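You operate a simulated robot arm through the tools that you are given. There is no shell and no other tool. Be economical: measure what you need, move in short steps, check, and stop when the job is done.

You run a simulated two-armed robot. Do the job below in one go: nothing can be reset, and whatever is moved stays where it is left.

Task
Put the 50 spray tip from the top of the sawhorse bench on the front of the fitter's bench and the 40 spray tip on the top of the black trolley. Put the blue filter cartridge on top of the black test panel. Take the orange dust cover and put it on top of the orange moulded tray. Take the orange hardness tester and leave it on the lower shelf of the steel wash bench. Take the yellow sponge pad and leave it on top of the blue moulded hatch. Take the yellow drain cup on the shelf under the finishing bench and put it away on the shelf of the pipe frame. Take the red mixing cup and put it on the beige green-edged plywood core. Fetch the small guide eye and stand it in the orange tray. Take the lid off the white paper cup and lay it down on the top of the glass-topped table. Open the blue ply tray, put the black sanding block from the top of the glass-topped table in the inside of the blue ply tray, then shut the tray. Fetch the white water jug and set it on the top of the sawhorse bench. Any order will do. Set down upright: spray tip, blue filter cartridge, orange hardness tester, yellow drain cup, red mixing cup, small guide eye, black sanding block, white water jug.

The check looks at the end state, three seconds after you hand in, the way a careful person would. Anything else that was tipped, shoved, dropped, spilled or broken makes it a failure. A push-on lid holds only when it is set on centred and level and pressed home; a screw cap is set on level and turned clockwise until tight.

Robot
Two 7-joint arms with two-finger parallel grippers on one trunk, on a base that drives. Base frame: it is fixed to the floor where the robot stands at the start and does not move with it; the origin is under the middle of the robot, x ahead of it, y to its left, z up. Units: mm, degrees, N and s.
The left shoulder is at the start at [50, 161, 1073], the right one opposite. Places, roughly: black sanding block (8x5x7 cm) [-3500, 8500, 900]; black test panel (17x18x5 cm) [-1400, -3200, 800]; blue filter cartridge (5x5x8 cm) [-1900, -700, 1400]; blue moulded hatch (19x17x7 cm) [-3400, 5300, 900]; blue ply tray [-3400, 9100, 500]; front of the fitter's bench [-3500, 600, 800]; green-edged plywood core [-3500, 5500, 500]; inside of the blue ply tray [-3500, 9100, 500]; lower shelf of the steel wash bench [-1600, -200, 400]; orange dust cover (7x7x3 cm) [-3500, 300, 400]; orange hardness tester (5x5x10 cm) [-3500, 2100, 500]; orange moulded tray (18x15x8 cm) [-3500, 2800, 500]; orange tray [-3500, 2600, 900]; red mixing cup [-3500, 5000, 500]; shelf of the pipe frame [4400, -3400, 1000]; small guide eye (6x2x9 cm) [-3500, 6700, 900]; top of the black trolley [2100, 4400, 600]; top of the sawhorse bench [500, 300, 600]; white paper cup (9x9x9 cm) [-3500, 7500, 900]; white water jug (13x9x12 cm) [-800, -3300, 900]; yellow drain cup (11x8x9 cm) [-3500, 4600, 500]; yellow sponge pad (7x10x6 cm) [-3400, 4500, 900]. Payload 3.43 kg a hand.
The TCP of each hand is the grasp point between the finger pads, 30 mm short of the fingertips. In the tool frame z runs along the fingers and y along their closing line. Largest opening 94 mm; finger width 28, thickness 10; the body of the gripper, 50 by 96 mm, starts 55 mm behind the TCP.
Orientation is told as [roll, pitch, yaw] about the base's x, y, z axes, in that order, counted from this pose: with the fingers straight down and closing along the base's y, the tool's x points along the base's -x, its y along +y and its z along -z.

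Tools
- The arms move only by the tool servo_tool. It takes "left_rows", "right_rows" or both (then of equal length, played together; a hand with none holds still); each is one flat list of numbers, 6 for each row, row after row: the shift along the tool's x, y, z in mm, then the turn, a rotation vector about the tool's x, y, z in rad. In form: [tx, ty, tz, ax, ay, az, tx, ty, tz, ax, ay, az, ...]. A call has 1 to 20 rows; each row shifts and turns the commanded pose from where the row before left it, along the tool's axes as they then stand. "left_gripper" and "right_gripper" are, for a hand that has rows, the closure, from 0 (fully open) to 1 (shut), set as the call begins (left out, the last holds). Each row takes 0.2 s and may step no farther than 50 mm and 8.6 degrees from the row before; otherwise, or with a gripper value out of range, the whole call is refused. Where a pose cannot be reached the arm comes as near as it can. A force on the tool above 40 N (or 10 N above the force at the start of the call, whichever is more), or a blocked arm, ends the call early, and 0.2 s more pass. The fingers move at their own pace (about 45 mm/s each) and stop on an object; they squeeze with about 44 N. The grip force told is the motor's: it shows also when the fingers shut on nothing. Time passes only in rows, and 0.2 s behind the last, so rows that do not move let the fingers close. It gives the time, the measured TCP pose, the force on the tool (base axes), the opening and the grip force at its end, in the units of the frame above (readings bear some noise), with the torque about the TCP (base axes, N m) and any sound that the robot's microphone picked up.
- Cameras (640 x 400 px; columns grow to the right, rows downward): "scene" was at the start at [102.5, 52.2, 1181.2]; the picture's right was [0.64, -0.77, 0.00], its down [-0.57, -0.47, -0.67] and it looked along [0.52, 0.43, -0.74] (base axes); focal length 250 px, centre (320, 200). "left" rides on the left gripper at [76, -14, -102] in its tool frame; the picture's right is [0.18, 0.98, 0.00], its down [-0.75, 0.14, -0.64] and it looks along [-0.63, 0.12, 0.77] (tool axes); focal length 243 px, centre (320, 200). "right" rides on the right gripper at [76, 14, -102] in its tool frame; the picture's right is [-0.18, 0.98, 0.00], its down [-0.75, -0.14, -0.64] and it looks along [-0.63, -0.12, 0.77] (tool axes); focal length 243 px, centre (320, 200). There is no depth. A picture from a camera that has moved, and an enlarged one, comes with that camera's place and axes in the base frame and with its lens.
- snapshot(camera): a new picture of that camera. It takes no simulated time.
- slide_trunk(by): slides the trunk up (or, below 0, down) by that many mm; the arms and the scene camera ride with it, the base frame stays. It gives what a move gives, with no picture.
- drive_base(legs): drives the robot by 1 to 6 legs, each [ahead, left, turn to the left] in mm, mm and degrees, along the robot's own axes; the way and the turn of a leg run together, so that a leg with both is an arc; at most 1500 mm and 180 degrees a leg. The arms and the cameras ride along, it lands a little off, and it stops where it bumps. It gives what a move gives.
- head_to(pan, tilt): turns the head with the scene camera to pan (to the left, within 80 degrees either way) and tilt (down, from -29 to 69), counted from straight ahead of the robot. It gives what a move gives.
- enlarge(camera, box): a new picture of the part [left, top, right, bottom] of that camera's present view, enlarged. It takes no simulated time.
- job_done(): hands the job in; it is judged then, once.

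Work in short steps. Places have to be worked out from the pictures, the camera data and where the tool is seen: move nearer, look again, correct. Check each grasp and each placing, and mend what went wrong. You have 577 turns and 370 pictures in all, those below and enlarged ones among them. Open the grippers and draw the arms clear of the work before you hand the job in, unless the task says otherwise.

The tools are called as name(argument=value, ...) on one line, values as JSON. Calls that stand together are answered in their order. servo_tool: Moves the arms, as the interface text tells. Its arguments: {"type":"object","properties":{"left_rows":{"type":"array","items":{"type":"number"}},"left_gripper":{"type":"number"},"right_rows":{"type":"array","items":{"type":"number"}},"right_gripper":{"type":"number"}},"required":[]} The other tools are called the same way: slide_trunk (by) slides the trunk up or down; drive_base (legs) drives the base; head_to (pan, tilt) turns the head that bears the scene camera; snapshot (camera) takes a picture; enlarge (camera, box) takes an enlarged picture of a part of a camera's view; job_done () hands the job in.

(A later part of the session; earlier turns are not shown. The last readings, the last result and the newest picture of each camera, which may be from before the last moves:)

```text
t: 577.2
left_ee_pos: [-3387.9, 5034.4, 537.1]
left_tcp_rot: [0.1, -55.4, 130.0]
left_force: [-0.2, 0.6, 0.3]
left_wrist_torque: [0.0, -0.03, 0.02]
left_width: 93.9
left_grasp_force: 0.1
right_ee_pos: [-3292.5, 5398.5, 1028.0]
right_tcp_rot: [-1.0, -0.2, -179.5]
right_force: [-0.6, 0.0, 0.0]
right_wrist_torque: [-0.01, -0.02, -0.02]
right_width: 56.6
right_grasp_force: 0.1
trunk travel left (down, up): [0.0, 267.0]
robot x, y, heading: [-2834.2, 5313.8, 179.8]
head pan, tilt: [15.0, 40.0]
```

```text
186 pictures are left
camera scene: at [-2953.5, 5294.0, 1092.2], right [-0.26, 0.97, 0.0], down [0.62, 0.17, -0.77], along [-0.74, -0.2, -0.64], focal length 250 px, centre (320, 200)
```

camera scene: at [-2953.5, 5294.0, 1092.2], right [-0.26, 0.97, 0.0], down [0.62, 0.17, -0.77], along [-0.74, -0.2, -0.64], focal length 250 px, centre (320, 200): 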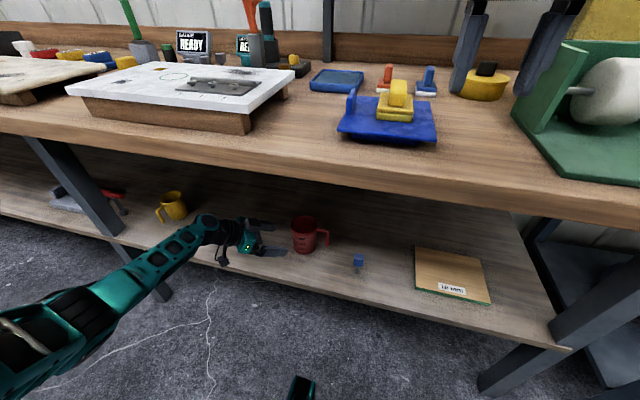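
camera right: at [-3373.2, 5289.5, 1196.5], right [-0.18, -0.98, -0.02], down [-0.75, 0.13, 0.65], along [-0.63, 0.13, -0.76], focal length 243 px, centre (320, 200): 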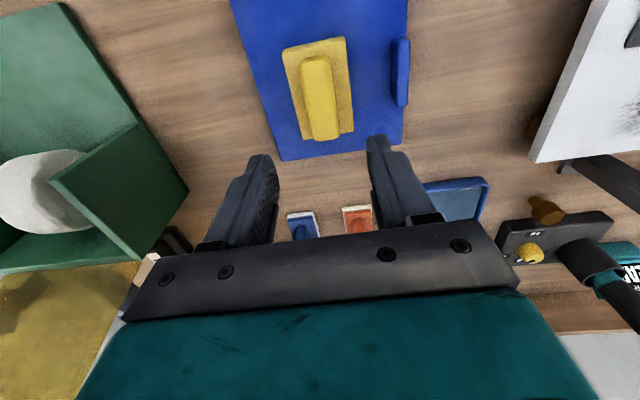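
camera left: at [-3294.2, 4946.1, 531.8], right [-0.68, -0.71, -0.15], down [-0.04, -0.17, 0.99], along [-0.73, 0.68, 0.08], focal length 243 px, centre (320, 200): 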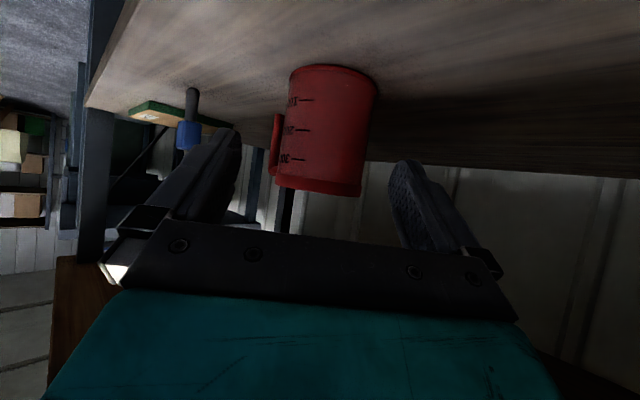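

Cup centre ≈ (-3456,5102). Advance 84 mm with small corrections.

servo_tool(left_rows=[0, 8, 0, 0, 0, 0, -12.6, 0, 25.3, 0, 0, 0, -12.6, 0, 25.3, 0, 0, 0, 0, 0, 0, 0, 0, 0])

snapshot(camera="left")

```text
t: 578.2
left_ee_pos: [-3431.9, 5072.1, 528.2]
left_tcp_rot: [0.0, -55.2, 130.0]
left_force: [-0.4, -0.6, -0.9]
left_wrist_torque: [-0.02, 0.0, 0.01]
left_width: 93.7
left_grasp_force: 0.0
right_ee_pos: [-3290.8, 5398.8, 1027.2]
right_tcp_rot: [-1.0, -0.1, -179.5]
right_force: [0.8, -0.2, -0.7]
right_wrist_torque: [0.01, 0.02, -0.01]
right_width: 56.4
right_grasp_force: 0.0
trunk travel left (down, up): [0.0, 267.0]
robot x, y, heading: [-2831.5, 5314.9, 179.9]
head pan, tilt: [15.0, 40.0]
```

```text
185 pictures are left
camera left: at [-3336.9, 4984.3, 521.9], right [-0.68, -0.71, -0.15], down [-0.04, -0.17, 0.99], along [-0.73, 0.68, 0.08], focal length 243 px, centre (320, 200)
```

left: 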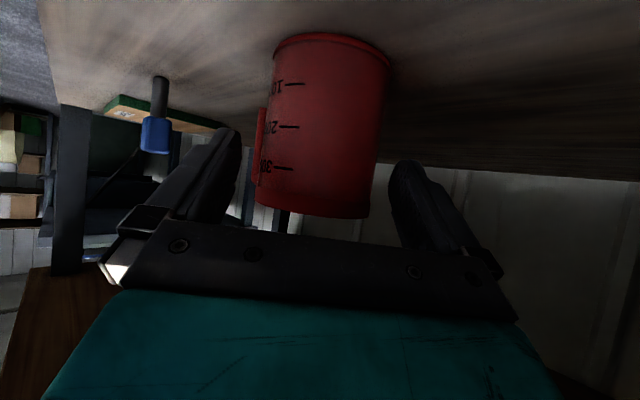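

Advance the last 33 mm and close.

servo_tool(left_rows=[-9, 0, 13.5, 0, 0, 0, -9, 0, 13.5, 0, 0, 0, 0, 0, 0, 0, 0, 0])

servo_tool(left_rows=[0, 0, 0, 0, 0, 0, 0, 0, 0, 0, 0, 0, 0, 0, 0, 0, 0, 0], left_gripper=1)

snapshot(camera="left")

```text
t: 579.0
left_ee_pos: [-3451.5, 5097.3, 527.3]
left_tcp_rot: [0.2, -55.4, 129.9]
left_force: [0.2, -0.2, -0.3]
left_wrist_torque: [0.01, -0.03, 0.01]
left_width: 93.9
left_grasp_force: 0.1
right_ee_pos: [-3292.0, 5399.4, 1026.6]
right_tcp_rot: [-1.1, 0.0, -179.5]
right_force: [0.4, -0.2, -0.5]
right_wrist_torque: [0.0, -0.02, -0.01]
right_width: 56.6
right_grasp_force: 0.1
trunk travel left (down, up): [0.0, 267.0]
robot x, y, heading: [-2828.0, 5313.3, 180.0]
head pan, tilt: [15.0, 40.0]
```

```text
t: 579.9
left_ee_pos: [-3451.7, 5097.1, 526.8]
left_tcp_rot: [0.1, -55.4, 130.0]
left_force: [0.0, 0.6, 0.7]
left_wrist_torque: [-0.03, 0.05, -0.04]
left_width: 78.8
left_grasp_force: 44.0
right_ee_pos: [-3292.7, 5399.2, 1026.7]
right_tcp_rot: [-1.0, -0.1, -179.5]
right_force: [-0.2, 0.1, 1.0]
right_wrist_torque: [0.02, 0.0, 0.01]
right_width: 56.4
right_grasp_force: 0.1
trunk travel left (down, up): [0.0, 267.0]
robot x, y, heading: [-2832.9, 5311.9, 180.0]
head pan, tilt: [15.0, 40.0]
```

```text
184 pictures are left
camera left: at [-3358.0, 5008.4, 522.1], right [-0.68, -0.71, -0.15], down [-0.04, -0.17, 0.99], along [-0.73, 0.68, 0.08], focal length 243 px, centre (320, 200)
```

left: 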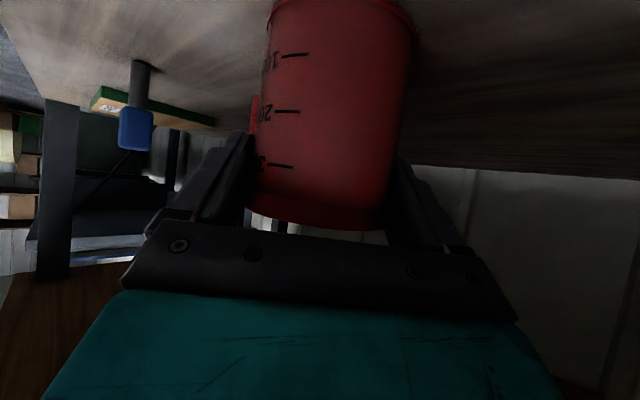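

Cup gripped. Lift 35 mm, back out, slide right, and go in over the plywood core.

servo_tool(left_rows=[-10, 0, -7, 0, 0, 0, -10, 0, -7, 0, 0, 0, -9, 0, -6, 0, 0, 0, 0, 0, 0, 0, 0, 0])

drive_base(legs=[[-330, 0, 0], [0, -447, 0]])

snapshot(camera="scene")

snapshot(camera="left")

```text
t: 580.9
left_ee_pos: [-3451.2, 5096.1, 562.4]
left_tcp_rot: [0.2, -55.3, 130.0]
left_force: [-0.1, 0.3, 0.1]
left_wrist_torque: [-0.02, -0.05, -0.02]
left_width: 79.1
left_grasp_force: 43.9
right_ee_pos: [-3292.6, 5397.3, 1026.6]
right_tcp_rot: [-1.1, -0.1, -179.5]
right_force: [0.7, 0.3, -0.3]
right_wrist_torque: [0.03, 0.03, -0.04]
right_width: 56.3
right_grasp_force: 0.0
trunk travel left (down, up): [0.0, 267.0]
robot x, y, heading: [-2832.1, 5316.2, 180.1]
head pan, tilt: [15.0, 40.0]
```

```text
t: 585.4
left_ee_pos: [-3109.7, 5546.0, 562.6]
left_tcp_rot: [0.1, -55.4, 130.3]
left_force: [-0.2, -0.3, -0.2]
left_wrist_torque: [0.01, 0.0, -0.03]
left_width: 78.8
left_grasp_force: 43.2
right_ee_pos: [-2951.7, 5848.0, 1027.0]
right_tcp_rot: [-1.1, -0.1, -179.1]
right_force: [-0.1, -0.2, -0.6]
right_wrist_torque: [0.0, 0.02, 0.0]
right_width: 56.5
right_grasp_force: 0.1
trunk travel left (down, up): [0.0, 267.0]
robot x, y, heading: [-2492.7, 5764.4, -180.0]
head pan, tilt: [15.0, 40.0]
```

```text
183 pictures are left
camera scene: at [-2612.6, 5744.7, 1092.2], right [-0.26, 0.97, 0.0], down [0.62, 0.17, -0.77], along [-0.74, -0.2, -0.64], focal length 250 px, centre (320, 200)
```

scene: 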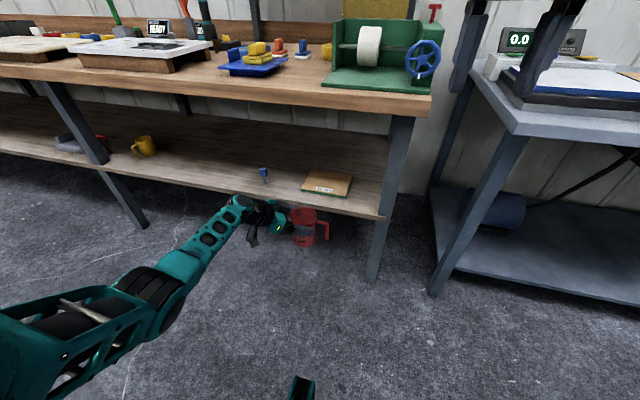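

```text
182 pictures are left
camera left: at [-3015.2, 5457.0, 557.0], right [-0.68, -0.72, -0.15], down [-0.04, -0.17, 0.99], along [-0.73, 0.68, 0.08], focal length 243 px, centre (320, 200)
```

left: 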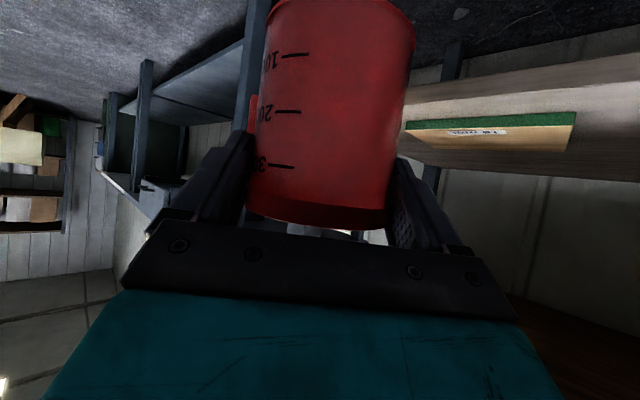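

Core centre ≈ (-3473,5548). Drive in 356.

drive_base(legs=[[356, 3, 0]])

snapshot(camera="scene")

snapshot(camera="left")

```text
t: 587.7
left_ee_pos: [-3466.7, 5538.1, 562.4]
left_tcp_rot: [0.1, -55.4, 130.5]
left_force: [0.2, -0.6, -0.6]
left_wrist_torque: [0.01, 0.04, -0.02]
left_width: 78.8
left_grasp_force: 43.4
right_ee_pos: [-3312.2, 5842.2, 1027.7]
right_tcp_rot: [-1.1, 0.0, -178.8]
right_force: [0.3, 0.5, -0.7]
right_wrist_torque: [0.03, 0.0, 0.01]
right_width: 56.2
right_grasp_force: 0.0
trunk travel left (down, up): [0.0, 267.0]
robot x, y, heading: [-2852.6, 5759.1, -179.8]
head pan, tilt: [15.0, 40.0]
```

```text
181 pictures are left
camera scene: at [-2972.3, 5739.6, 1092.2], right [-0.27, 0.96, 0.0], down [0.62, 0.17, -0.77], along [-0.74, -0.2, -0.64], focal length 250 px, centre (320, 200)
```

scene: 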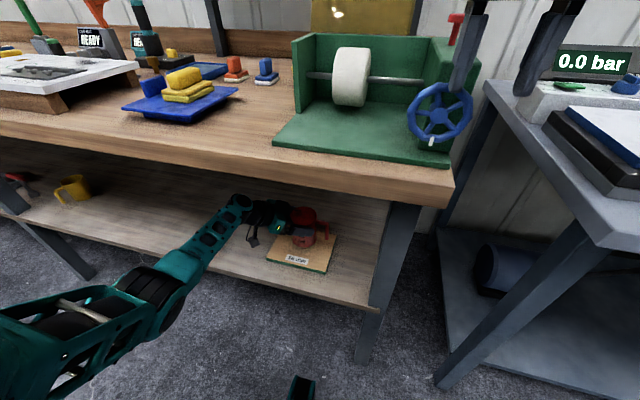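

```text
180 pictures are left
camera left: at [-3373.6, 5450.2, 557.0], right [-0.68, -0.72, -0.15], down [-0.04, -0.17, 0.99], along [-0.73, 0.67, 0.08], focal length 243 px, centre (320, 200)
```

left: 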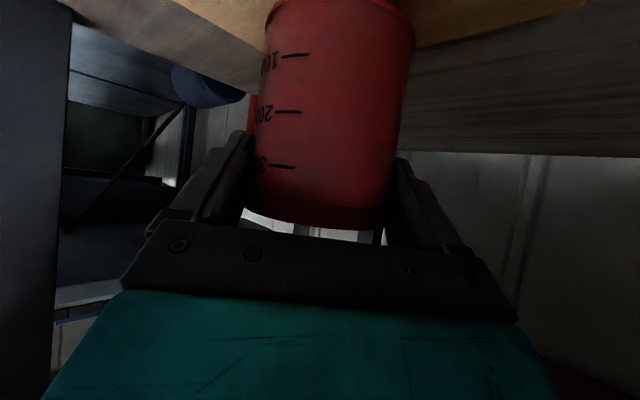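

Centred over the core. Lower to contact.

servo_tool(left_rows=[5, 0, 3.4, 0, 0, 0, 5, 0, 3.4, 0, 0, 0, 2.5, 0, 1.7, 0, 0, 0, 2.5, 0, 1.7, 0, 0, 0, 2.5, 0, 1.7, 0, 0, 0, 2.5, 0, 1.7, 0, 0, 0, 2.5, 0, 1.7, 0, 0, 0, 0, 0, 0, 0, 0, 0])

```text
t: 589.5
left_ee_pos: [-3470.3, 5536.3, 542.9]
left_tcp_rot: [1.2, -55.9, 129.8]
left_force: [6.4, -2.8, 30.2]
left_wrist_torque: [0.18, 0.39, 0.06]
left_width: 78.5
left_grasp_force: 44.4
right_ee_pos: [-3308.2, 5841.4, 1029.7]
right_tcp_rot: [-1.0, -0.2, -178.9]
right_force: [0.3, -0.6, 0.2]
right_wrist_torque: [-0.02, 0.01, 0.01]
right_width: 56.4
right_grasp_force: 0.1
trunk travel left (down, up): [0.0, 267.0]
robot x, y, heading: [-2854.6, 5759.9, -179.6]
head pan, tilt: [15.0, 40.0]
```

Contact. Relieve and release.

servo_tool(left_rows=[-3.6, 0, -2.5, 0, 0, 0, 0, 0, 0, 0, 0, 0])

servo_tool(left_rows=[0, 0, 0, 0, 0, 0, 0, 0, 0, 0, 0, 0, 0, 0, 0, 0, 0, 0], left_gripper=0)

servo_tool(left_rows=[11, 0, -16, 0, 0, 0, 11, 0, -16, 0, 0, 0, 17, 0, -25, 0, 0, 0, 17, 0, -25, 0, 0, 0, 0, 0, 0, 0, 0, 0])

snapshot(camera="left")

```text
t: 590.1
left_ee_pos: [-3469.5, 5538.1, 542.7]
left_tcp_rot: [0.7, -55.6, 130.0]
left_force: [-5.7, -2.2, 15.2]
left_wrist_torque: [0.02, 1.16, 0.16]
left_width: 78.5
left_grasp_force: 44.2
right_ee_pos: [-3310.2, 5840.9, 1027.3]
right_tcp_rot: [-1.0, -0.2, -178.8]
right_force: [-0.1, 0.0, 0.0]
right_wrist_torque: [-0.03, -0.01, -0.01]
right_width: 56.3
right_grasp_force: 0.1
trunk travel left (down, up): [0.0, 267.0]
robot x, y, heading: [-2850.9, 5761.2, -179.4]
head pan, tilt: [15.0, 40.0]
```

```text
t: 590.9
left_ee_pos: [-3469.4, 5537.1, 539.3]
left_tcp_rot: [0.0, -55.3, 130.5]
left_force: [-0.5, 0.0, -0.2]
left_wrist_torque: [-0.02, -0.04, -0.02]
left_width: 94.1
left_grasp_force: 0.1
right_ee_pos: [-3312.0, 5840.6, 1027.3]
right_tcp_rot: [-1.0, -0.2, -179.0]
right_force: [-0.2, 0.6, 0.7]
right_wrist_torque: [0.04, -0.02, 0.01]
right_width: 56.4
right_grasp_force: 0.1
trunk travel left (down, up): [0.0, 267.0]
robot x, y, heading: [-2853.3, 5760.6, -179.7]
head pan, tilt: [15.0, 40.0]
```

```text
t: 592.1
left_ee_pos: [-3405.9, 5463.3, 539.7]
left_tcp_rot: [0.1, -55.4, 130.4]
left_force: [-1.2, 0.6, 1.0]
left_wrist_torque: [0.03, 0.02, 0.01]
left_width: 93.8
left_grasp_force: 0.1
right_ee_pos: [-3311.5, 5841.7, 1026.8]
right_tcp_rot: [-1.0, -0.1, -178.9]
right_force: [0.2, -0.2, 0.1]
right_wrist_torque: [-0.03, 0.01, -0.02]
right_width: 56.1
right_grasp_force: 0.1
trunk travel left (down, up): [0.0, 267.0]
robot x, y, heading: [-2853.0, 5760.1, -179.6]
head pan, tilt: [15.0, 40.0]
```

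```text
179 pictures are left
camera left: at [-3310.3, 5374.9, 534.9], right [-0.68, -0.72, -0.15], down [-0.04, -0.17, 0.98], along [-0.73, 0.67, 0.08], focal length 243 px, centre (320, 200)
```

left: 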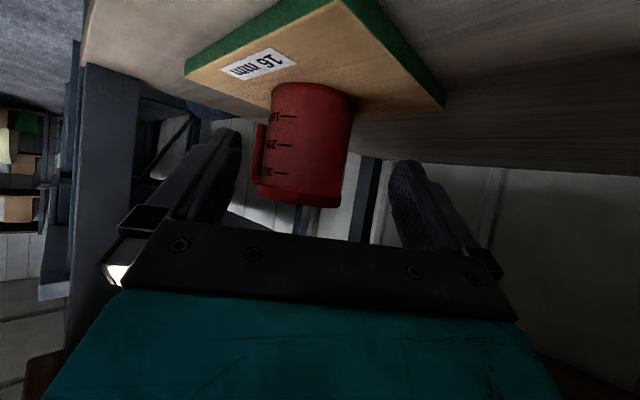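

Red cup stands on the core. Now the yellow drain cup: back out, slide left, and look at it closely.

drive_base(legs=[[-330, 0, -0.3], [0, 930, 0]])

snapshot(camera="scene")

snapshot(camera="left")

```text
t: 598.7
left_ee_pos: [-3090.5, 4550.0, 540.5]
left_tcp_rot: [0.2, -55.5, 129.5]
left_force: [-0.3, -0.4, -0.2]
left_wrist_torque: [-0.02, 0.04, -0.03]
left_width: 93.6
left_grasp_force: 0.0
right_ee_pos: [-2991.4, 4926.2, 1027.7]
right_tcp_rot: [-1.0, -0.1, -179.9]
right_force: [-0.5, -0.2, 0.5]
right_wrist_torque: [0.02, 0.01, -0.02]
right_width: 56.4
right_grasp_force: 0.1
trunk travel left (down, up): [0.0, 267.0]
robot x, y, heading: [-2531.0, 4838.5, 179.2]
head pan, tilt: [15.0, 40.0]
```

```text
178 pictures are left
camera scene: at [-2653.0, 4819.0, 1092.2], right [-0.25, 0.97, 0.0], down [0.62, 0.16, -0.77], along [-0.74, -0.19, -0.64], focal length 250 px, centre (320, 200)
```

scene: 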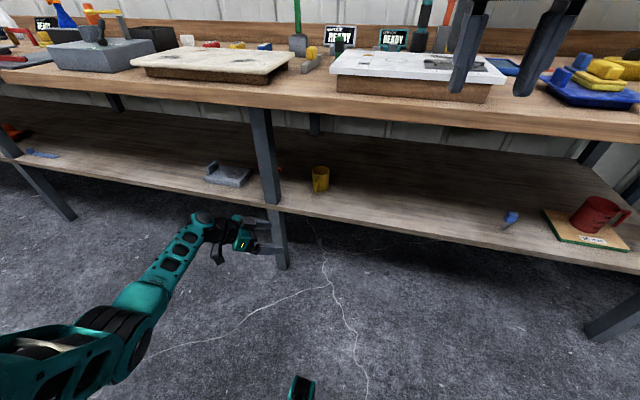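

```text
177 pictures are left
camera left: at [-2997.4, 4460.1, 534.9], right [-0.69, -0.71, -0.15], down [-0.04, -0.17, 0.99], along [-0.72, 0.69, 0.08], focal length 243 px, centre (320, 200)
```

left: 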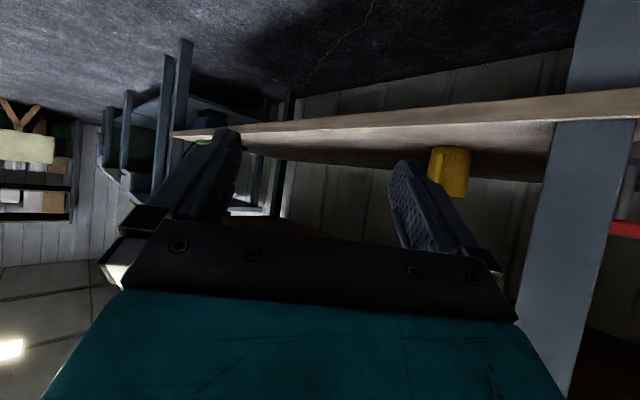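

The bench leg at y≈4442 rules out the angled approach here. Zoom at the cup for its handle.

enlarge(camera="scene", box=[280, 140, 360, 210])

enlarge(camera="scene", box=[540, 170, 640, 260])

```text
5.71 times, centred on (320, 175) of scene
camera zoom: at [-2653.0, 4819.0, 1092.2], right [-0.25, 0.97, 0.0], down [0.62, 0.16, -0.77], along [-0.74, -0.19, -0.64], focal length 1431 px, centre (320, 343)
```

zoom: 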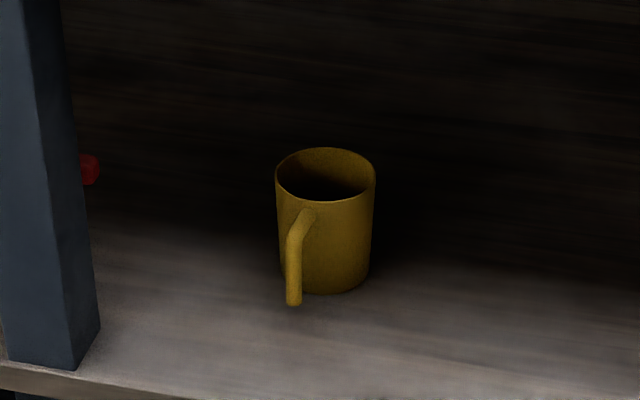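

```text
4.44 times, centred on (590, 215) of scene
camera zoom: at [-2653.0, 4819.0, 1092.2], right [-0.25, 0.97, 0.0], down [0.62, 0.16, -0.77], along [-0.74, -0.19, -0.64], focal length 1113 px, centre (-880, 133)
```

zoom: 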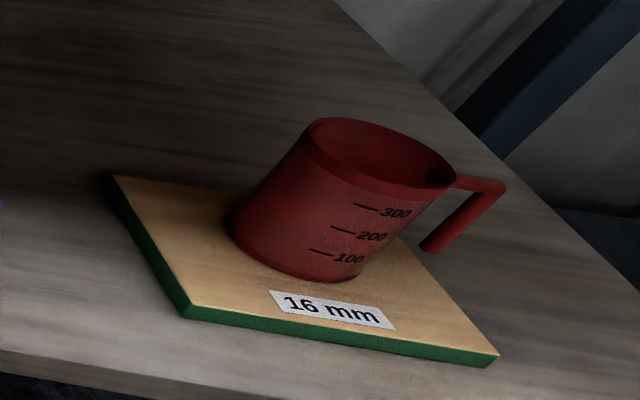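

The handle points straight toward the aisle (+x), so I'll grip the cup by its handle with a straight approach. Rotate the hand back to straight and narrow the fingers.

servo_tool(left_rows=[0, 0, 0, -0.105, 0, -0.073, 0, 0, 0, -0.105, 0, -0.073, 0, 0, 0, -0.105, 0, -0.073, 0, 0, 0, -0.105, 0, -0.073, 0, 0, 0, -0.105, 0, -0.073, 0, 0, 0, -0.105, 0, -0.073, 0, 0, 0, -0.08, 0, -0.056, 12, 0, 8, 0, 0, 0, 12, 0, 8, 0, 0, 0, 12, 0, 8, 0, 0, 0, 0, 0, 0, 0, 0, 0], left_gripper=0.5)

snapshot(camera="left")

```text
t: 601.1
left_ee_pos: [-3089.9, 4549.5, 496.4]
left_tcp_rot: [-0.1, -55.4, 179.3]
left_force: [1.3, 0.2, 0.9]
left_wrist_torque: [0.02, 0.04, 0.0]
left_width: 46.8
left_grasp_force: 0.1
right_ee_pos: [-2990.5, 4925.8, 1026.2]
right_tcp_rot: [-1.0, -0.1, -180.0]
right_force: [0.6, 0.3, 0.1]
right_wrist_torque: [-0.04, -0.02, -0.02]
right_width: 56.2
right_grasp_force: 0.2
trunk travel left (down, up): [0.0, 267.0]
robot x, y, heading: [-2533.8, 4834.9, 179.5]
head pan, tilt: [15.0, 40.0]
```

```text
174 pictures are left
camera left: at [-2961.1, 4562.6, 491.3], right [0.09, -0.98, -0.15], down [0.1, -0.14, 0.98], along [-0.99, -0.1, 0.08], focal length 243 px, centre (320, 200)
```

left: 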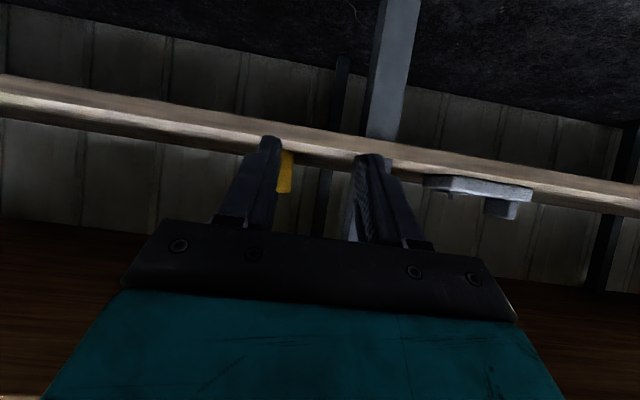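

drive_base(legs=[[225, -54, 0.5]])

snapshot(camera="left")

```text
t: 602.9
left_ee_pos: [-3308.9, 4598.7, 496.5]
left_tcp_rot: [-0.1, -55.5, 180.1]
left_force: [0.5, 0.3, 0.0]
left_wrist_torque: [0.01, -0.03, 0.04]
left_width: 47.1
left_grasp_force: 0.1
right_ee_pos: [-3214.1, 4976.3, 1027.4]
right_tcp_rot: [-0.9, -0.1, -179.2]
right_force: [0.2, -0.2, 0.2]
right_wrist_torque: [-0.01, -0.02, 0.03]
right_width: 56.5
right_grasp_force: 0.0
trunk travel left (down, up): [0.0, 267.0]
robot x, y, heading: [-2755.5, 4887.6, -179.8]
head pan, tilt: [15.0, 40.0]
```

```text
173 pictures are left
camera left: at [-3180.8, 4612.2, 491.4], right [0.1, -0.98, -0.15], down [0.1, -0.14, 0.98], along [-0.99, -0.12, 0.08], focal length 243 px, centre (320, 200)
```

left: 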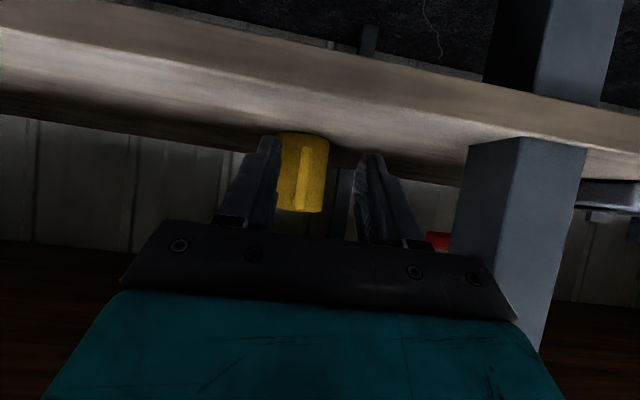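

Handle at y≈4605. Advance 77 mm with a 6 mm right shift.

servo_tool(left_rows=[-14.5, -2, 21.2, 0, 0, 0, -14.5, -2, 21.2, 0, 0, 0, -7, -2, 11, 0, 0, 0, 0, 0, 0, 0, 0, 0])

snapshot(camera="left")

```text
t: 603.9
left_ee_pos: [-3374.4, 4603.5, 496.0]
left_tcp_rot: [-0.1, -55.3, 179.9]
left_force: [-0.4, -0.3, 0.4]
left_wrist_torque: [0.0, -0.04, 0.0]
left_width: 46.9
left_grasp_force: 0.1
right_ee_pos: [-3215.3, 4975.6, 1026.9]
right_tcp_rot: [-0.9, -0.1, -179.2]
right_force: [0.6, 0.0, 0.3]
right_wrist_torque: [0.01, -0.04, -0.02]
right_width: 56.3
right_grasp_force: 0.0
trunk travel left (down, up): [0.0, 267.0]
robot x, y, heading: [-2756.5, 4892.3, -179.9]
head pan, tilt: [15.0, 40.0]
```

```text
172 pictures are left
camera left: at [-3245.2, 4617.8, 490.0], right [0.1, -0.98, -0.15], down [0.1, -0.14, 0.98], along [-0.99, -0.12, 0.08], focal length 243 px, centre (320, 200)
```

left: 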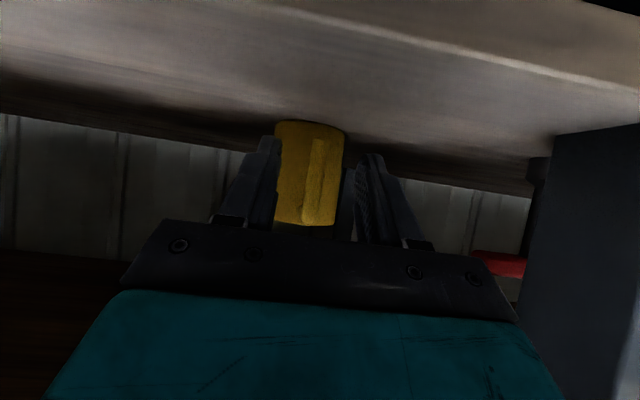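

enlarge(camera="left", box=[220, 100, 420, 250])

enlarge(camera="scene", box=[230, 150, 430, 290])

```text
2.67 times, centred on (320, 175) of left
camera zoom: at [-3245.2, 4617.8, 490.0], right [0.1, -0.98, -0.15], down [0.1, -0.14, 0.98], along [-0.99, -0.12, 0.08], focal length 647 px, centre (320, 267)
```

zoom: 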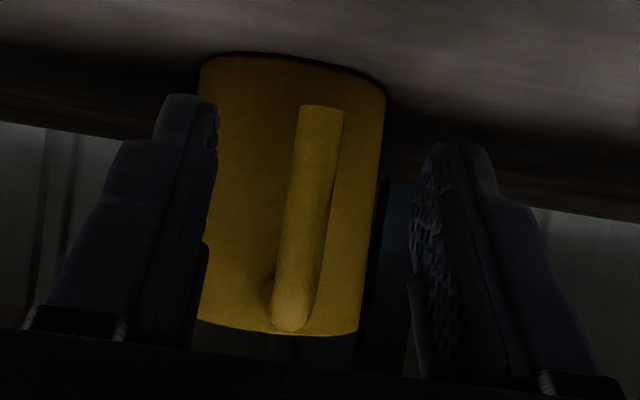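

```text
2.86 times, centred on (330, 220) of scene
camera zoom: at [-2875.7, 4872.1, 1092.2], right [-0.26, 0.97, 0.0], down [0.62, 0.17, -0.77], along [-0.74, -0.2, -0.64], focal length 716 px, centre (291, 143)
```

zoom: 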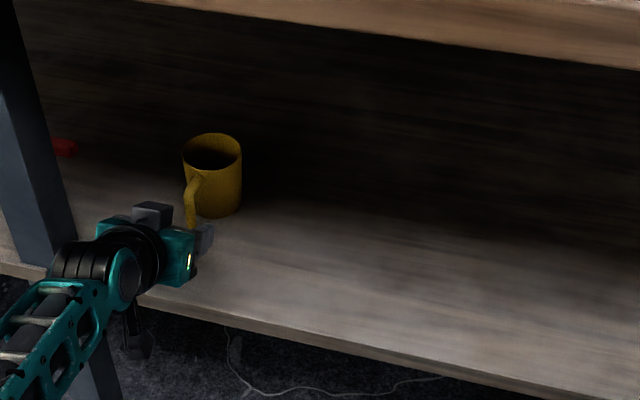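

Advance 25 more and check.

servo_tool(left_rows=[-7, 0, 10.3, 0, 0, 0, -7, 0, 10.3, 0, 0, 0, 0, 0, 0, 0, 0, 0])

enlarge(camera="left", box=[220, 100, 420, 250])

```text
t: 604.7
left_ee_pos: [-3399.3, 4604.2, 495.4]
left_tcp_rot: [-0.2, -55.2, 179.9]
left_force: [0.1, 0.0, -0.7]
left_wrist_torque: [-0.03, -0.01, -0.01]
left_width: 47.0
left_grasp_force: 0.0
right_ee_pos: [-3215.0, 4976.3, 1027.8]
right_tcp_rot: [-1.0, 0.0, -179.2]
right_force: [0.2, 0.2, -0.2]
right_wrist_torque: [0.0, 0.01, -0.01]
right_width: 56.3
right_grasp_force: 0.0
trunk travel left (down, up): [0.0, 267.0]
robot x, y, heading: [-2756.9, 4895.6, -179.9]
head pan, tilt: [15.0, 40.0]
```

```text
2.67 times, centred on (320, 175) of left
camera zoom: at [-3270.6, 4618.2, 490.1], right [0.1, -0.98, -0.15], down [0.1, -0.14, 0.98], along [-0.99, -0.12, 0.08], focal length 647 px, centre (320, 267)
```

zoom: 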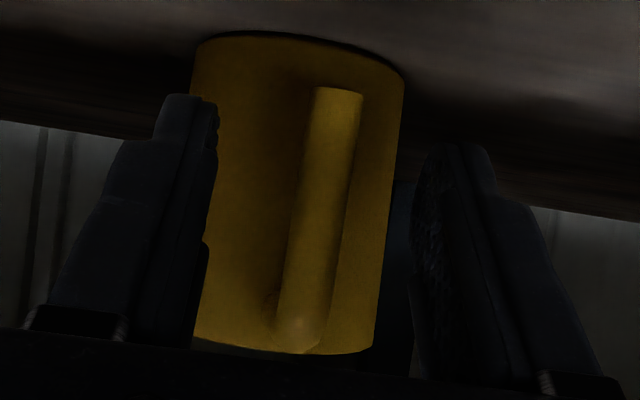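

By parallax the cup is ~62 mm wide and the handle bar is right at the TCP. Close.

servo_tool(left_rows=[0, 0, 0, 0, 0, 0, 0, 0, 0, 0, 0, 0, 0, 0, 0, 0, 0, 0, 0, 0, 0, 0, 0, 0], left_gripper=1)

servo_tool(left_rows=[-8, 0, -5.7, 0, 0, 0, -8, 0, -5.7, 0, 0, 0, 0, 0, 0, 0, 0, 0])

enlarge(camera="left", box=[220, 100, 420, 250])

enlarge(camera="scene", box=[230, 150, 430, 290])

```text
t: 605.7
left_ee_pos: [-3398.0, 4604.9, 495.1]
left_tcp_rot: [-0.1, -55.4, 180.1]
left_force: [0.1, 0.3, 1.3]
left_wrist_torque: [-0.01, 0.02, 0.01]
left_width: 10.3
left_grasp_force: 44.4
right_ee_pos: [-3214.9, 4975.7, 1028.4]
right_tcp_rot: [-0.9, -0.1, -179.2]
right_force: [0.0, 1.0, 0.6]
right_wrist_torque: [0.0, -0.01, 0.01]
right_width: 56.5
right_grasp_force: 0.0
trunk travel left (down, up): [0.0, 267.0]
robot x, y, heading: [-2756.8, 4890.2, -179.4]
head pan, tilt: [15.0, 40.0]
```

```text
t: 606.5
left_ee_pos: [-3398.1, 4604.3, 515.3]
left_tcp_rot: [-0.2, -55.3, -180.0]
left_force: [0.7, -0.7, -0.5]
left_wrist_torque: [-0.01, -0.09, 0.02]
left_width: 10.7
left_grasp_force: 44.0
right_ee_pos: [-3214.0, 4975.6, 1028.4]
right_tcp_rot: [-0.9, -0.1, -179.2]
right_force: [-0.2, -0.3, 1.0]
right_wrist_torque: [-0.01, 0.0, -0.01]
right_width: 56.1
right_grasp_force: 0.0
trunk travel left (down, up): [0.0, 267.0]
robot x, y, heading: [-2755.0, 4893.9, -179.9]
head pan, tilt: [15.0, 40.0]
```

```text
2.67 times, centred on (320, 175) of left
camera zoom: at [-3270.3, 4618.6, 510.0], right [0.1, -0.98, -0.15], down [0.1, -0.14, 0.98], along [-0.99, -0.12, 0.08], focal length 647 px, centre (320, 267)
```

zoom: 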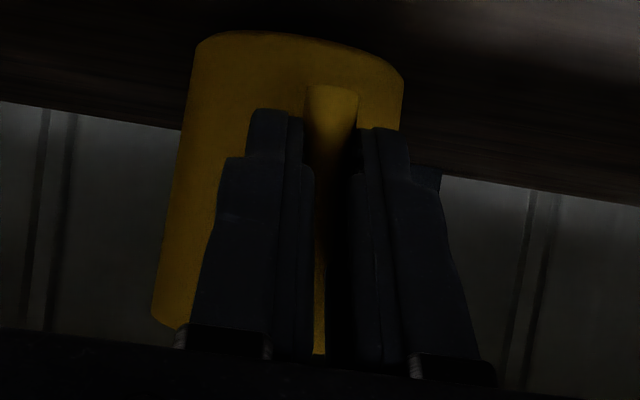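

```text
2.86 times, centred on (330, 220) of scene
camera zoom: at [-2875.8, 4872.1, 1092.2], right [-0.26, 0.97, 0.0], down [0.62, 0.17, -0.77], along [-0.74, -0.2, -0.64], focal length 716 px, centre (291, 143)
```

zoom: 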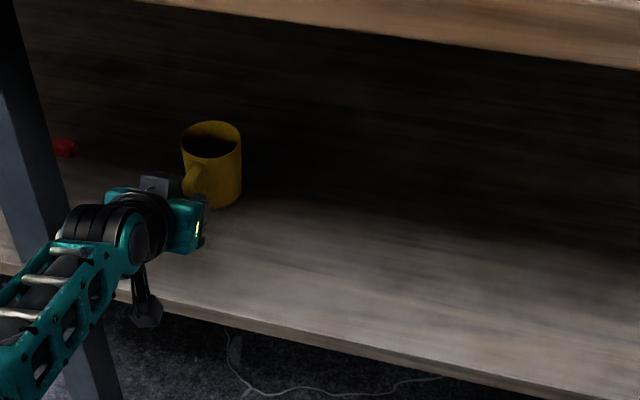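

The cup is held by its handle, level. Back out, raise the trunk fully and test how high the left hand can go.

drive_base(legs=[[-450, 0, 0]])

slide_trunk(by=267)

servo_tool(left_rows=[-33, 0, -22, 0, 0, 0, -33, 0, -22, 0, 0, 0, -33, 0, -22, 0, 0, 0, -33, 0, -22, 0, 0, 0, -33, 0, -22, 0, 0, 0, -33, 0, -22, 0, 0, 0, 0, 0, 0, 0, 0, 0])

snapshot(camera="left")

```text
t: 609.2
left_ee_pos: [-2947.4, 4608.2, 515.5]
left_tcp_rot: [-0.1, -55.5, 179.6]
left_force: [-0.3, -0.7, -0.8]
left_wrist_torque: [0.03, -0.05, 0.02]
left_width: 10.4
left_grasp_force: 43.5
right_ee_pos: [-2762.0, 4978.2, 1026.6]
right_tcp_rot: [-1.1, -0.2, -179.6]
right_force: [-0.6, 0.1, -0.9]
right_wrist_torque: [-0.02, 0.01, -0.04]
right_width: 56.5
right_grasp_force: 0.0
trunk travel left (down, up): [0.0, 267.0]
robot x, y, heading: [-2301.5, 4892.9, 179.9]
head pan, tilt: [15.0, 40.0]
```

```text
t: 611.9
left_ee_pos: [-2948.3, 4607.8, 781.2]
left_tcp_rot: [-0.1, -55.4, 179.6]
left_force: [0.5, 0.3, -0.3]
left_wrist_torque: [0.01, -0.06, 0.01]
left_width: 10.5
left_grasp_force: 43.9
right_ee_pos: [-2762.5, 4978.8, 1293.2]
right_tcp_rot: [-0.9, -0.1, -179.5]
right_force: [0.0, -0.8, -0.2]
right_wrist_torque: [-0.01, 0.03, -0.03]
right_width: 56.4
right_grasp_force: 0.1
trunk travel left (down, up): [-267.0, 0.0]
robot x, y, heading: [-2301.6, 4889.2, 179.8]
head pan, tilt: [15.0, 40.0]
```

```text
t: 613.5
left_ee_pos: [-2952.4, 4607.7, 1021.0]
left_tcp_rot: [-0.3, -55.4, 179.7]
left_force: [0.8, 0.1, -0.6]
left_wrist_torque: [0.01, -0.03, 0.01]
left_width: 10.4
left_grasp_force: 44.4
right_ee_pos: [-2761.7, 4977.9, 1293.7]
right_tcp_rot: [-1.1, -0.1, -179.6]
right_force: [0.0, 0.0, -0.2]
right_wrist_torque: [0.02, 0.01, -0.03]
right_width: 56.5
right_grasp_force: 0.1
trunk travel left (down, up): [-267.0, 0.0]
robot x, y, heading: [-2305.1, 4891.8, 179.8]
head pan, tilt: [15.0, 40.0]
```

```text
166 pictures are left
camera left: at [-2824.1, 4621.4, 1016.1], right [0.1, -0.98, -0.15], down [0.1, -0.14, 0.98], along [-0.99, -0.11, 0.08], focal length 243 px, centre (320, 200)
```

left: 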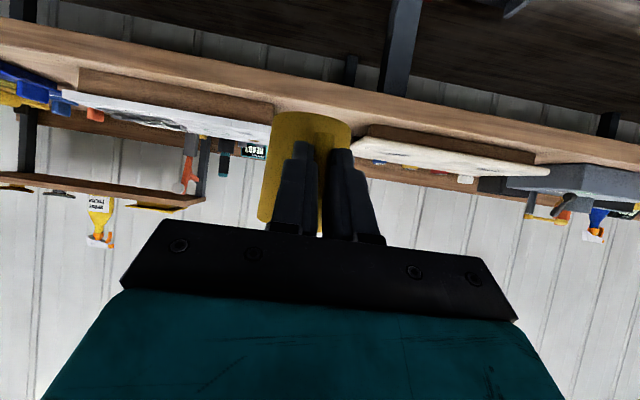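

No limit yet. Keep raising.

servo_tool(left_rows=[-33, 0, -22, 0, 0, 0, -33, 0, -22, 0, 0, 0, -33, 0, -22, 0, 0, 0, 0, 0, 0, 0, 0, 0])

head_to(pan=20, tilt=20)

snapshot(camera="scene")

```text
t: 614.5
left_ee_pos: [-2954.1, 4609.0, 1139.3]
left_tcp_rot: [-0.2, -55.2, 179.6]
left_force: [-0.3, 0.6, -1.5]
left_wrist_torque: [-0.04, -0.08, -0.02]
left_width: 10.2
left_grasp_force: 44.3
right_ee_pos: [-2762.4, 4977.7, 1293.4]
right_tcp_rot: [-1.0, -0.1, -179.6]
right_force: [-0.9, -0.1, -0.2]
right_wrist_torque: [-0.03, -0.01, 0.0]
right_width: 56.4
right_grasp_force: 0.1
trunk travel left (down, up): [-267.0, 0.0]
robot x, y, heading: [-2305.7, 4895.7, 179.8]
head pan, tilt: [15.0, 40.0]
```

```text
t: 615.3
left_ee_pos: [-2955.3, 4608.9, 1140.6]
left_tcp_rot: [-0.1, -55.3, 179.6]
left_force: [0.2, 0.2, 0.1]
left_wrist_torque: [-0.06, -0.04, 0.04]
left_width: 10.7
left_grasp_force: 44.7
right_ee_pos: [-2761.6, 4977.8, 1293.5]
right_tcp_rot: [-1.0, 0.0, -179.5]
right_force: [0.1, -0.5, 0.2]
right_wrist_torque: [0.0, -0.03, 0.0]
right_width: 56.4
right_grasp_force: 0.0
trunk travel left (down, up): [-267.0, 0.0]
robot x, y, heading: [-2303.3, 4889.3, 179.8]
head pan, tilt: [20.0, 20.0]
```

```text
165 pictures are left
camera scene: at [-2429.2, 4862.4, 1390.2], right [-0.34, 0.94, 0.0], down [0.32, 0.12, -0.94], along [-0.88, -0.32, -0.34], focal length 250 px, centre (320, 200)
```

scene: 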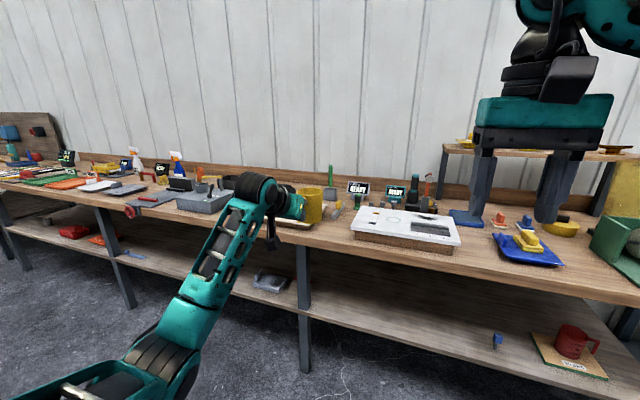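

The left hand reaches 1140 mm easily, so it can deliver the cup directly. Drive toward the pipe frame via the open floor.

drive_base(legs=[[0, 0, 180], [1400, 0, 0], [0, -1450, 0], [0, -1450, 0], [1250, 0, 0], [1250, 0, 0]])

head_to(pan=-30, tilt=15)

snapshot(camera="scene")

```text
t: 655.5
left_ee_pos: [2115.7, 2013.4, 1140.0]
left_tcp_rot: [-0.1, -55.4, -2.4]
left_force: [-0.1, 0.2, -0.4]
left_wrist_torque: [-0.03, 0.07, -0.01]
left_width: 10.4
left_grasp_force: 43.5
right_ee_pos: [1910.2, 1653.2, 1293.8]
right_tcp_rot: [-1.1, -0.1, -1.7]
right_force: [0.0, 0.4, 0.1]
right_wrist_torque: [0.01, 0.02, -0.06]
right_width: 56.2
right_grasp_force: 0.1
trunk travel left (down, up): [-267.0, 0.0]
robot x, y, heading: [1452.7, 1757.9, -2.3]
head pan, tilt: [20.0, 20.0]
```

```text
t: 656.6
left_ee_pos: [2115.9, 2013.6, 1139.7]
left_tcp_rot: [-0.2, -55.4, -2.5]
left_force: [0.0, 0.3, 0.1]
left_wrist_torque: [0.03, 0.06, 0.02]
left_width: 10.4
left_grasp_force: 44.0
right_ee_pos: [1910.6, 1653.3, 1293.2]
right_tcp_rot: [-1.0, -0.1, -1.7]
right_force: [0.8, 0.1, -0.2]
right_wrist_torque: [-0.01, 0.0, -0.02]
right_width: 56.4
right_grasp_force: 0.0
trunk travel left (down, up): [-267.0, 0.0]
robot x, y, heading: [1452.7, 1757.1, -2.4]
head pan, tilt: [-30.0, 15.0]
```

```text
164 pictures are left
camera scene: at [1576.0, 1705.8, 1398.5], right [-0.54, -0.84, 0.0], down [-0.22, 0.14, -0.97], along [0.82, -0.52, -0.26], focal length 250 px, centre (320, 200)
```

scene: 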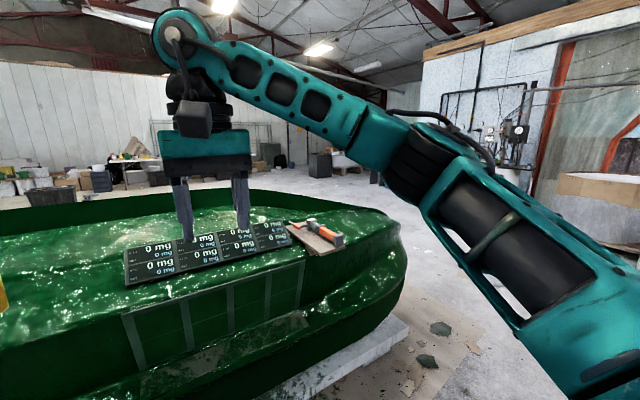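

Hull is ahead at x≈2440; turn right and continue south between it and the bag.

drive_base(legs=[[0, 0, -87.5], [0, 300, 0], [1200, 0, 0], [1100, 0, 0]])

head_to(pan=25, tilt=10)

snapshot(camera="scene")

```text
t: 665.4
left_ee_pos: [2068.1, 589.3, 1138.3]
left_tcp_rot: [-0.2, -55.3, -89.8]
left_force: [-0.3, 0.3, -0.8]
left_wrist_torque: [0.07, 0.0, -0.02]
left_width: 10.4
left_grasp_force: 43.6
right_ee_pos: [1696.5, 777.2, 1293.5]
right_tcp_rot: [-1.0, -0.1, -89.0]
right_force: [0.5, 0.0, -0.2]
right_wrist_torque: [0.01, -0.04, -0.02]
right_width: 56.6
right_grasp_force: 0.1
trunk travel left (down, up): [-267.0, 0.0]
robot x, y, heading: [1778.2, 1237.5, -89.6]
head pan, tilt: [-30.0, 15.0]
stopped in leg 3: the robot was blocked; the commanded pose is now the measured one
```

```text
t: 666.7
left_ee_pos: [2067.5, 589.0, 1139.1]
left_tcp_rot: [-0.1, -55.2, -89.8]
left_force: [-0.6, -0.6, -0.1]
left_wrist_torque: [0.08, 0.02, -0.02]
left_width: 10.2
left_grasp_force: 43.6
right_ee_pos: [1696.8, 777.9, 1293.3]
right_tcp_rot: [-0.9, -0.1, -88.9]
right_force: [-1.0, 0.3, 0.3]
right_wrist_torque: [0.02, 0.0, -0.02]
right_width: 56.5
right_grasp_force: 0.0
trunk travel left (down, up): [-267.0, 0.0]
robot x, y, heading: [1776.0, 1232.1, -89.8]
head pan, tilt: [25.0, 10.0]
```

```text
163 pictures are left
camera scene: at [1819.0, 1114.8, 1406.6], right [-0.9, -0.43, 0.0], down [-0.07, 0.16, -0.98], along [0.42, -0.89, -0.17], focal length 250 px, centre (320, 200)
```

scene: 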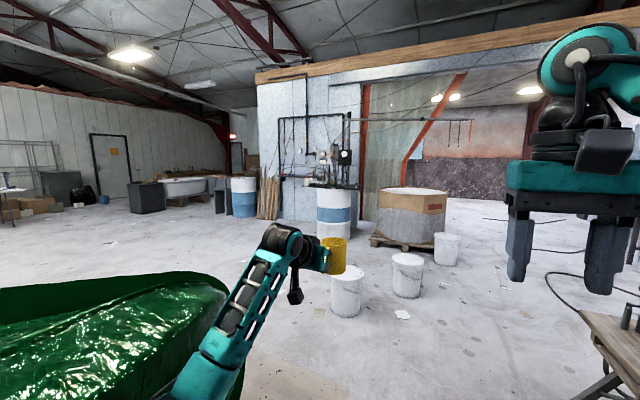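

Blocked; see what is beside the base.

head_to(pan=50, tilt=50)

snapshot(camera="scene")

head_to(pan=-50, tilt=50)

snapshot(camera="scene")

```text
t: 667.7
left_ee_pos: [2067.6, 588.7, 1139.5]
left_tcp_rot: [-0.1, -55.3, -89.8]
left_force: [-0.3, -0.1, -1.1]
left_wrist_torque: [0.03, -0.01, 0.0]
left_width: 10.3
left_grasp_force: 44.4
right_ee_pos: [1696.8, 777.8, 1293.4]
right_tcp_rot: [-1.0, -0.1, -88.9]
right_force: [-0.3, 0.3, -0.4]
right_wrist_torque: [0.0, 0.0, 0.03]
right_width: 56.3
right_grasp_force: 0.1
trunk travel left (down, up): [-267.0, 0.0]
robot x, y, heading: [1776.4, 1238.4, -89.8]
head pan, tilt: [50.0, 50.0]
```

```text
162 pictures are left
camera scene: at [1838.5, 1149.7, 1344.8], right [-0.64, -0.77, 0.0], down [-0.59, 0.49, -0.64], along [0.5, -0.41, -0.77], focal length 250 px, centre (320, 200)
```

scene: 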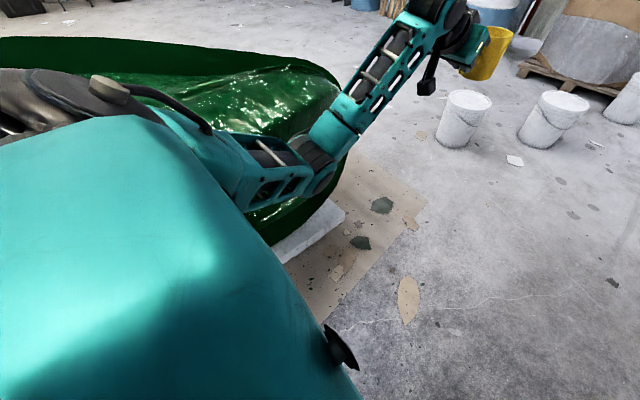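

```text
t: 669.5
left_ee_pos: [2067.4, 589.2, 1139.3]
left_tcp_rot: [-0.1, -55.2, -89.8]
left_force: [1.2, -0.5, -1.3]
left_wrist_torque: [0.07, 0.0, -0.02]
left_width: 10.5
left_grasp_force: 44.1
right_ee_pos: [1696.6, 778.0, 1292.8]
right_tcp_rot: [-1.0, -0.1, -88.9]
right_force: [0.1, -0.2, -0.3]
right_wrist_torque: [-0.03, 0.0, -0.03]
right_width: 56.5
right_grasp_force: 0.0
trunk travel left (down, up): [-267.0, 0.0]
robot x, y, heading: [1777.6, 1238.3, -89.5]
head pan, tilt: [-50.0, 50.0]
```

```text
161 pictures are left
camera scene: at [1720.6, 1148.9, 1344.7], right [-0.65, 0.76, 0.0], down [0.58, 0.5, -0.64], along [-0.49, -0.42, -0.77], focal length 250 px, centre (320, 200)
```

scene: 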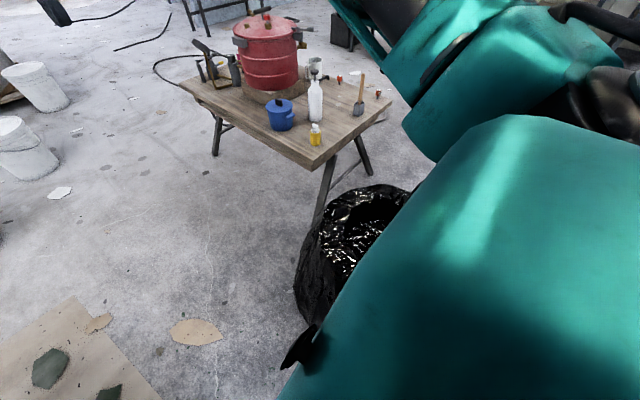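

The trash bag is touching the base's right corner. Back up slightly, shift left, and continue south.

drive_base(legs=[[-80, 0, 0], [0, 150, 0], [1200, 0, 0], [1000, 0, 0]])

head_to(pan=25, tilt=15)

snapshot(camera="scene")

```text
t: 682.0
left_ee_pos: [2211.6, -1523.1, 1138.8]
left_tcp_rot: [-0.1, -55.3, -90.6]
left_force: [-0.2, 0.5, -0.5]
left_wrist_torque: [0.03, 0.0, 0.0]
left_width: 10.7
left_grasp_force: 44.2
right_ee_pos: [1843.3, -1329.4, 1294.8]
right_tcp_rot: [-0.9, 0.0, -89.8]
right_force: [0.8, -1.2, 0.0]
right_wrist_torque: [-0.02, -0.04, 0.0]
right_width: 56.4
right_grasp_force: 0.0
trunk travel left (down, up): [-267.0, 0.0]
robot x, y, heading: [1930.9, -873.1, -90.5]
head pan, tilt: [-50.0, 50.0]
```

```text
t: 683.4
left_ee_pos: [2210.9, -1521.7, 1138.4]
left_tcp_rot: [-0.1, -55.3, -90.6]
left_force: [0.3, -0.9, 0.3]
left_wrist_torque: [0.07, -0.03, -0.01]
left_width: 10.4
left_grasp_force: 43.5
right_ee_pos: [1842.8, -1328.3, 1294.3]
right_tcp_rot: [-1.0, -0.1, -89.8]
right_force: [-0.4, 0.1, -0.1]
right_wrist_torque: [-0.02, -0.01, 0.0]
right_width: 56.3
right_grasp_force: 0.0
trunk travel left (down, up): [-267.0, 0.0]
robot x, y, heading: [1932.4, -873.4, -90.8]
head pan, tilt: [25.0, 15.0]
```

```text
160 pictures are left
camera scene: at [1970.7, -993.7, 1398.4], right [-0.91, -0.41, 0.0], down [-0.11, 0.24, -0.97], along [0.4, -0.88, -0.26], focal length 250 px, centre (320, 200)
```

scene: 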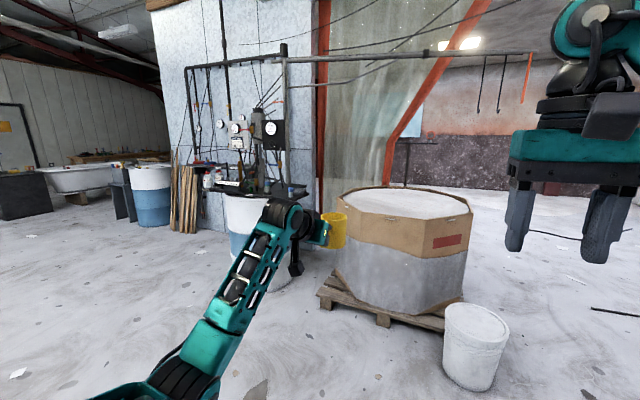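

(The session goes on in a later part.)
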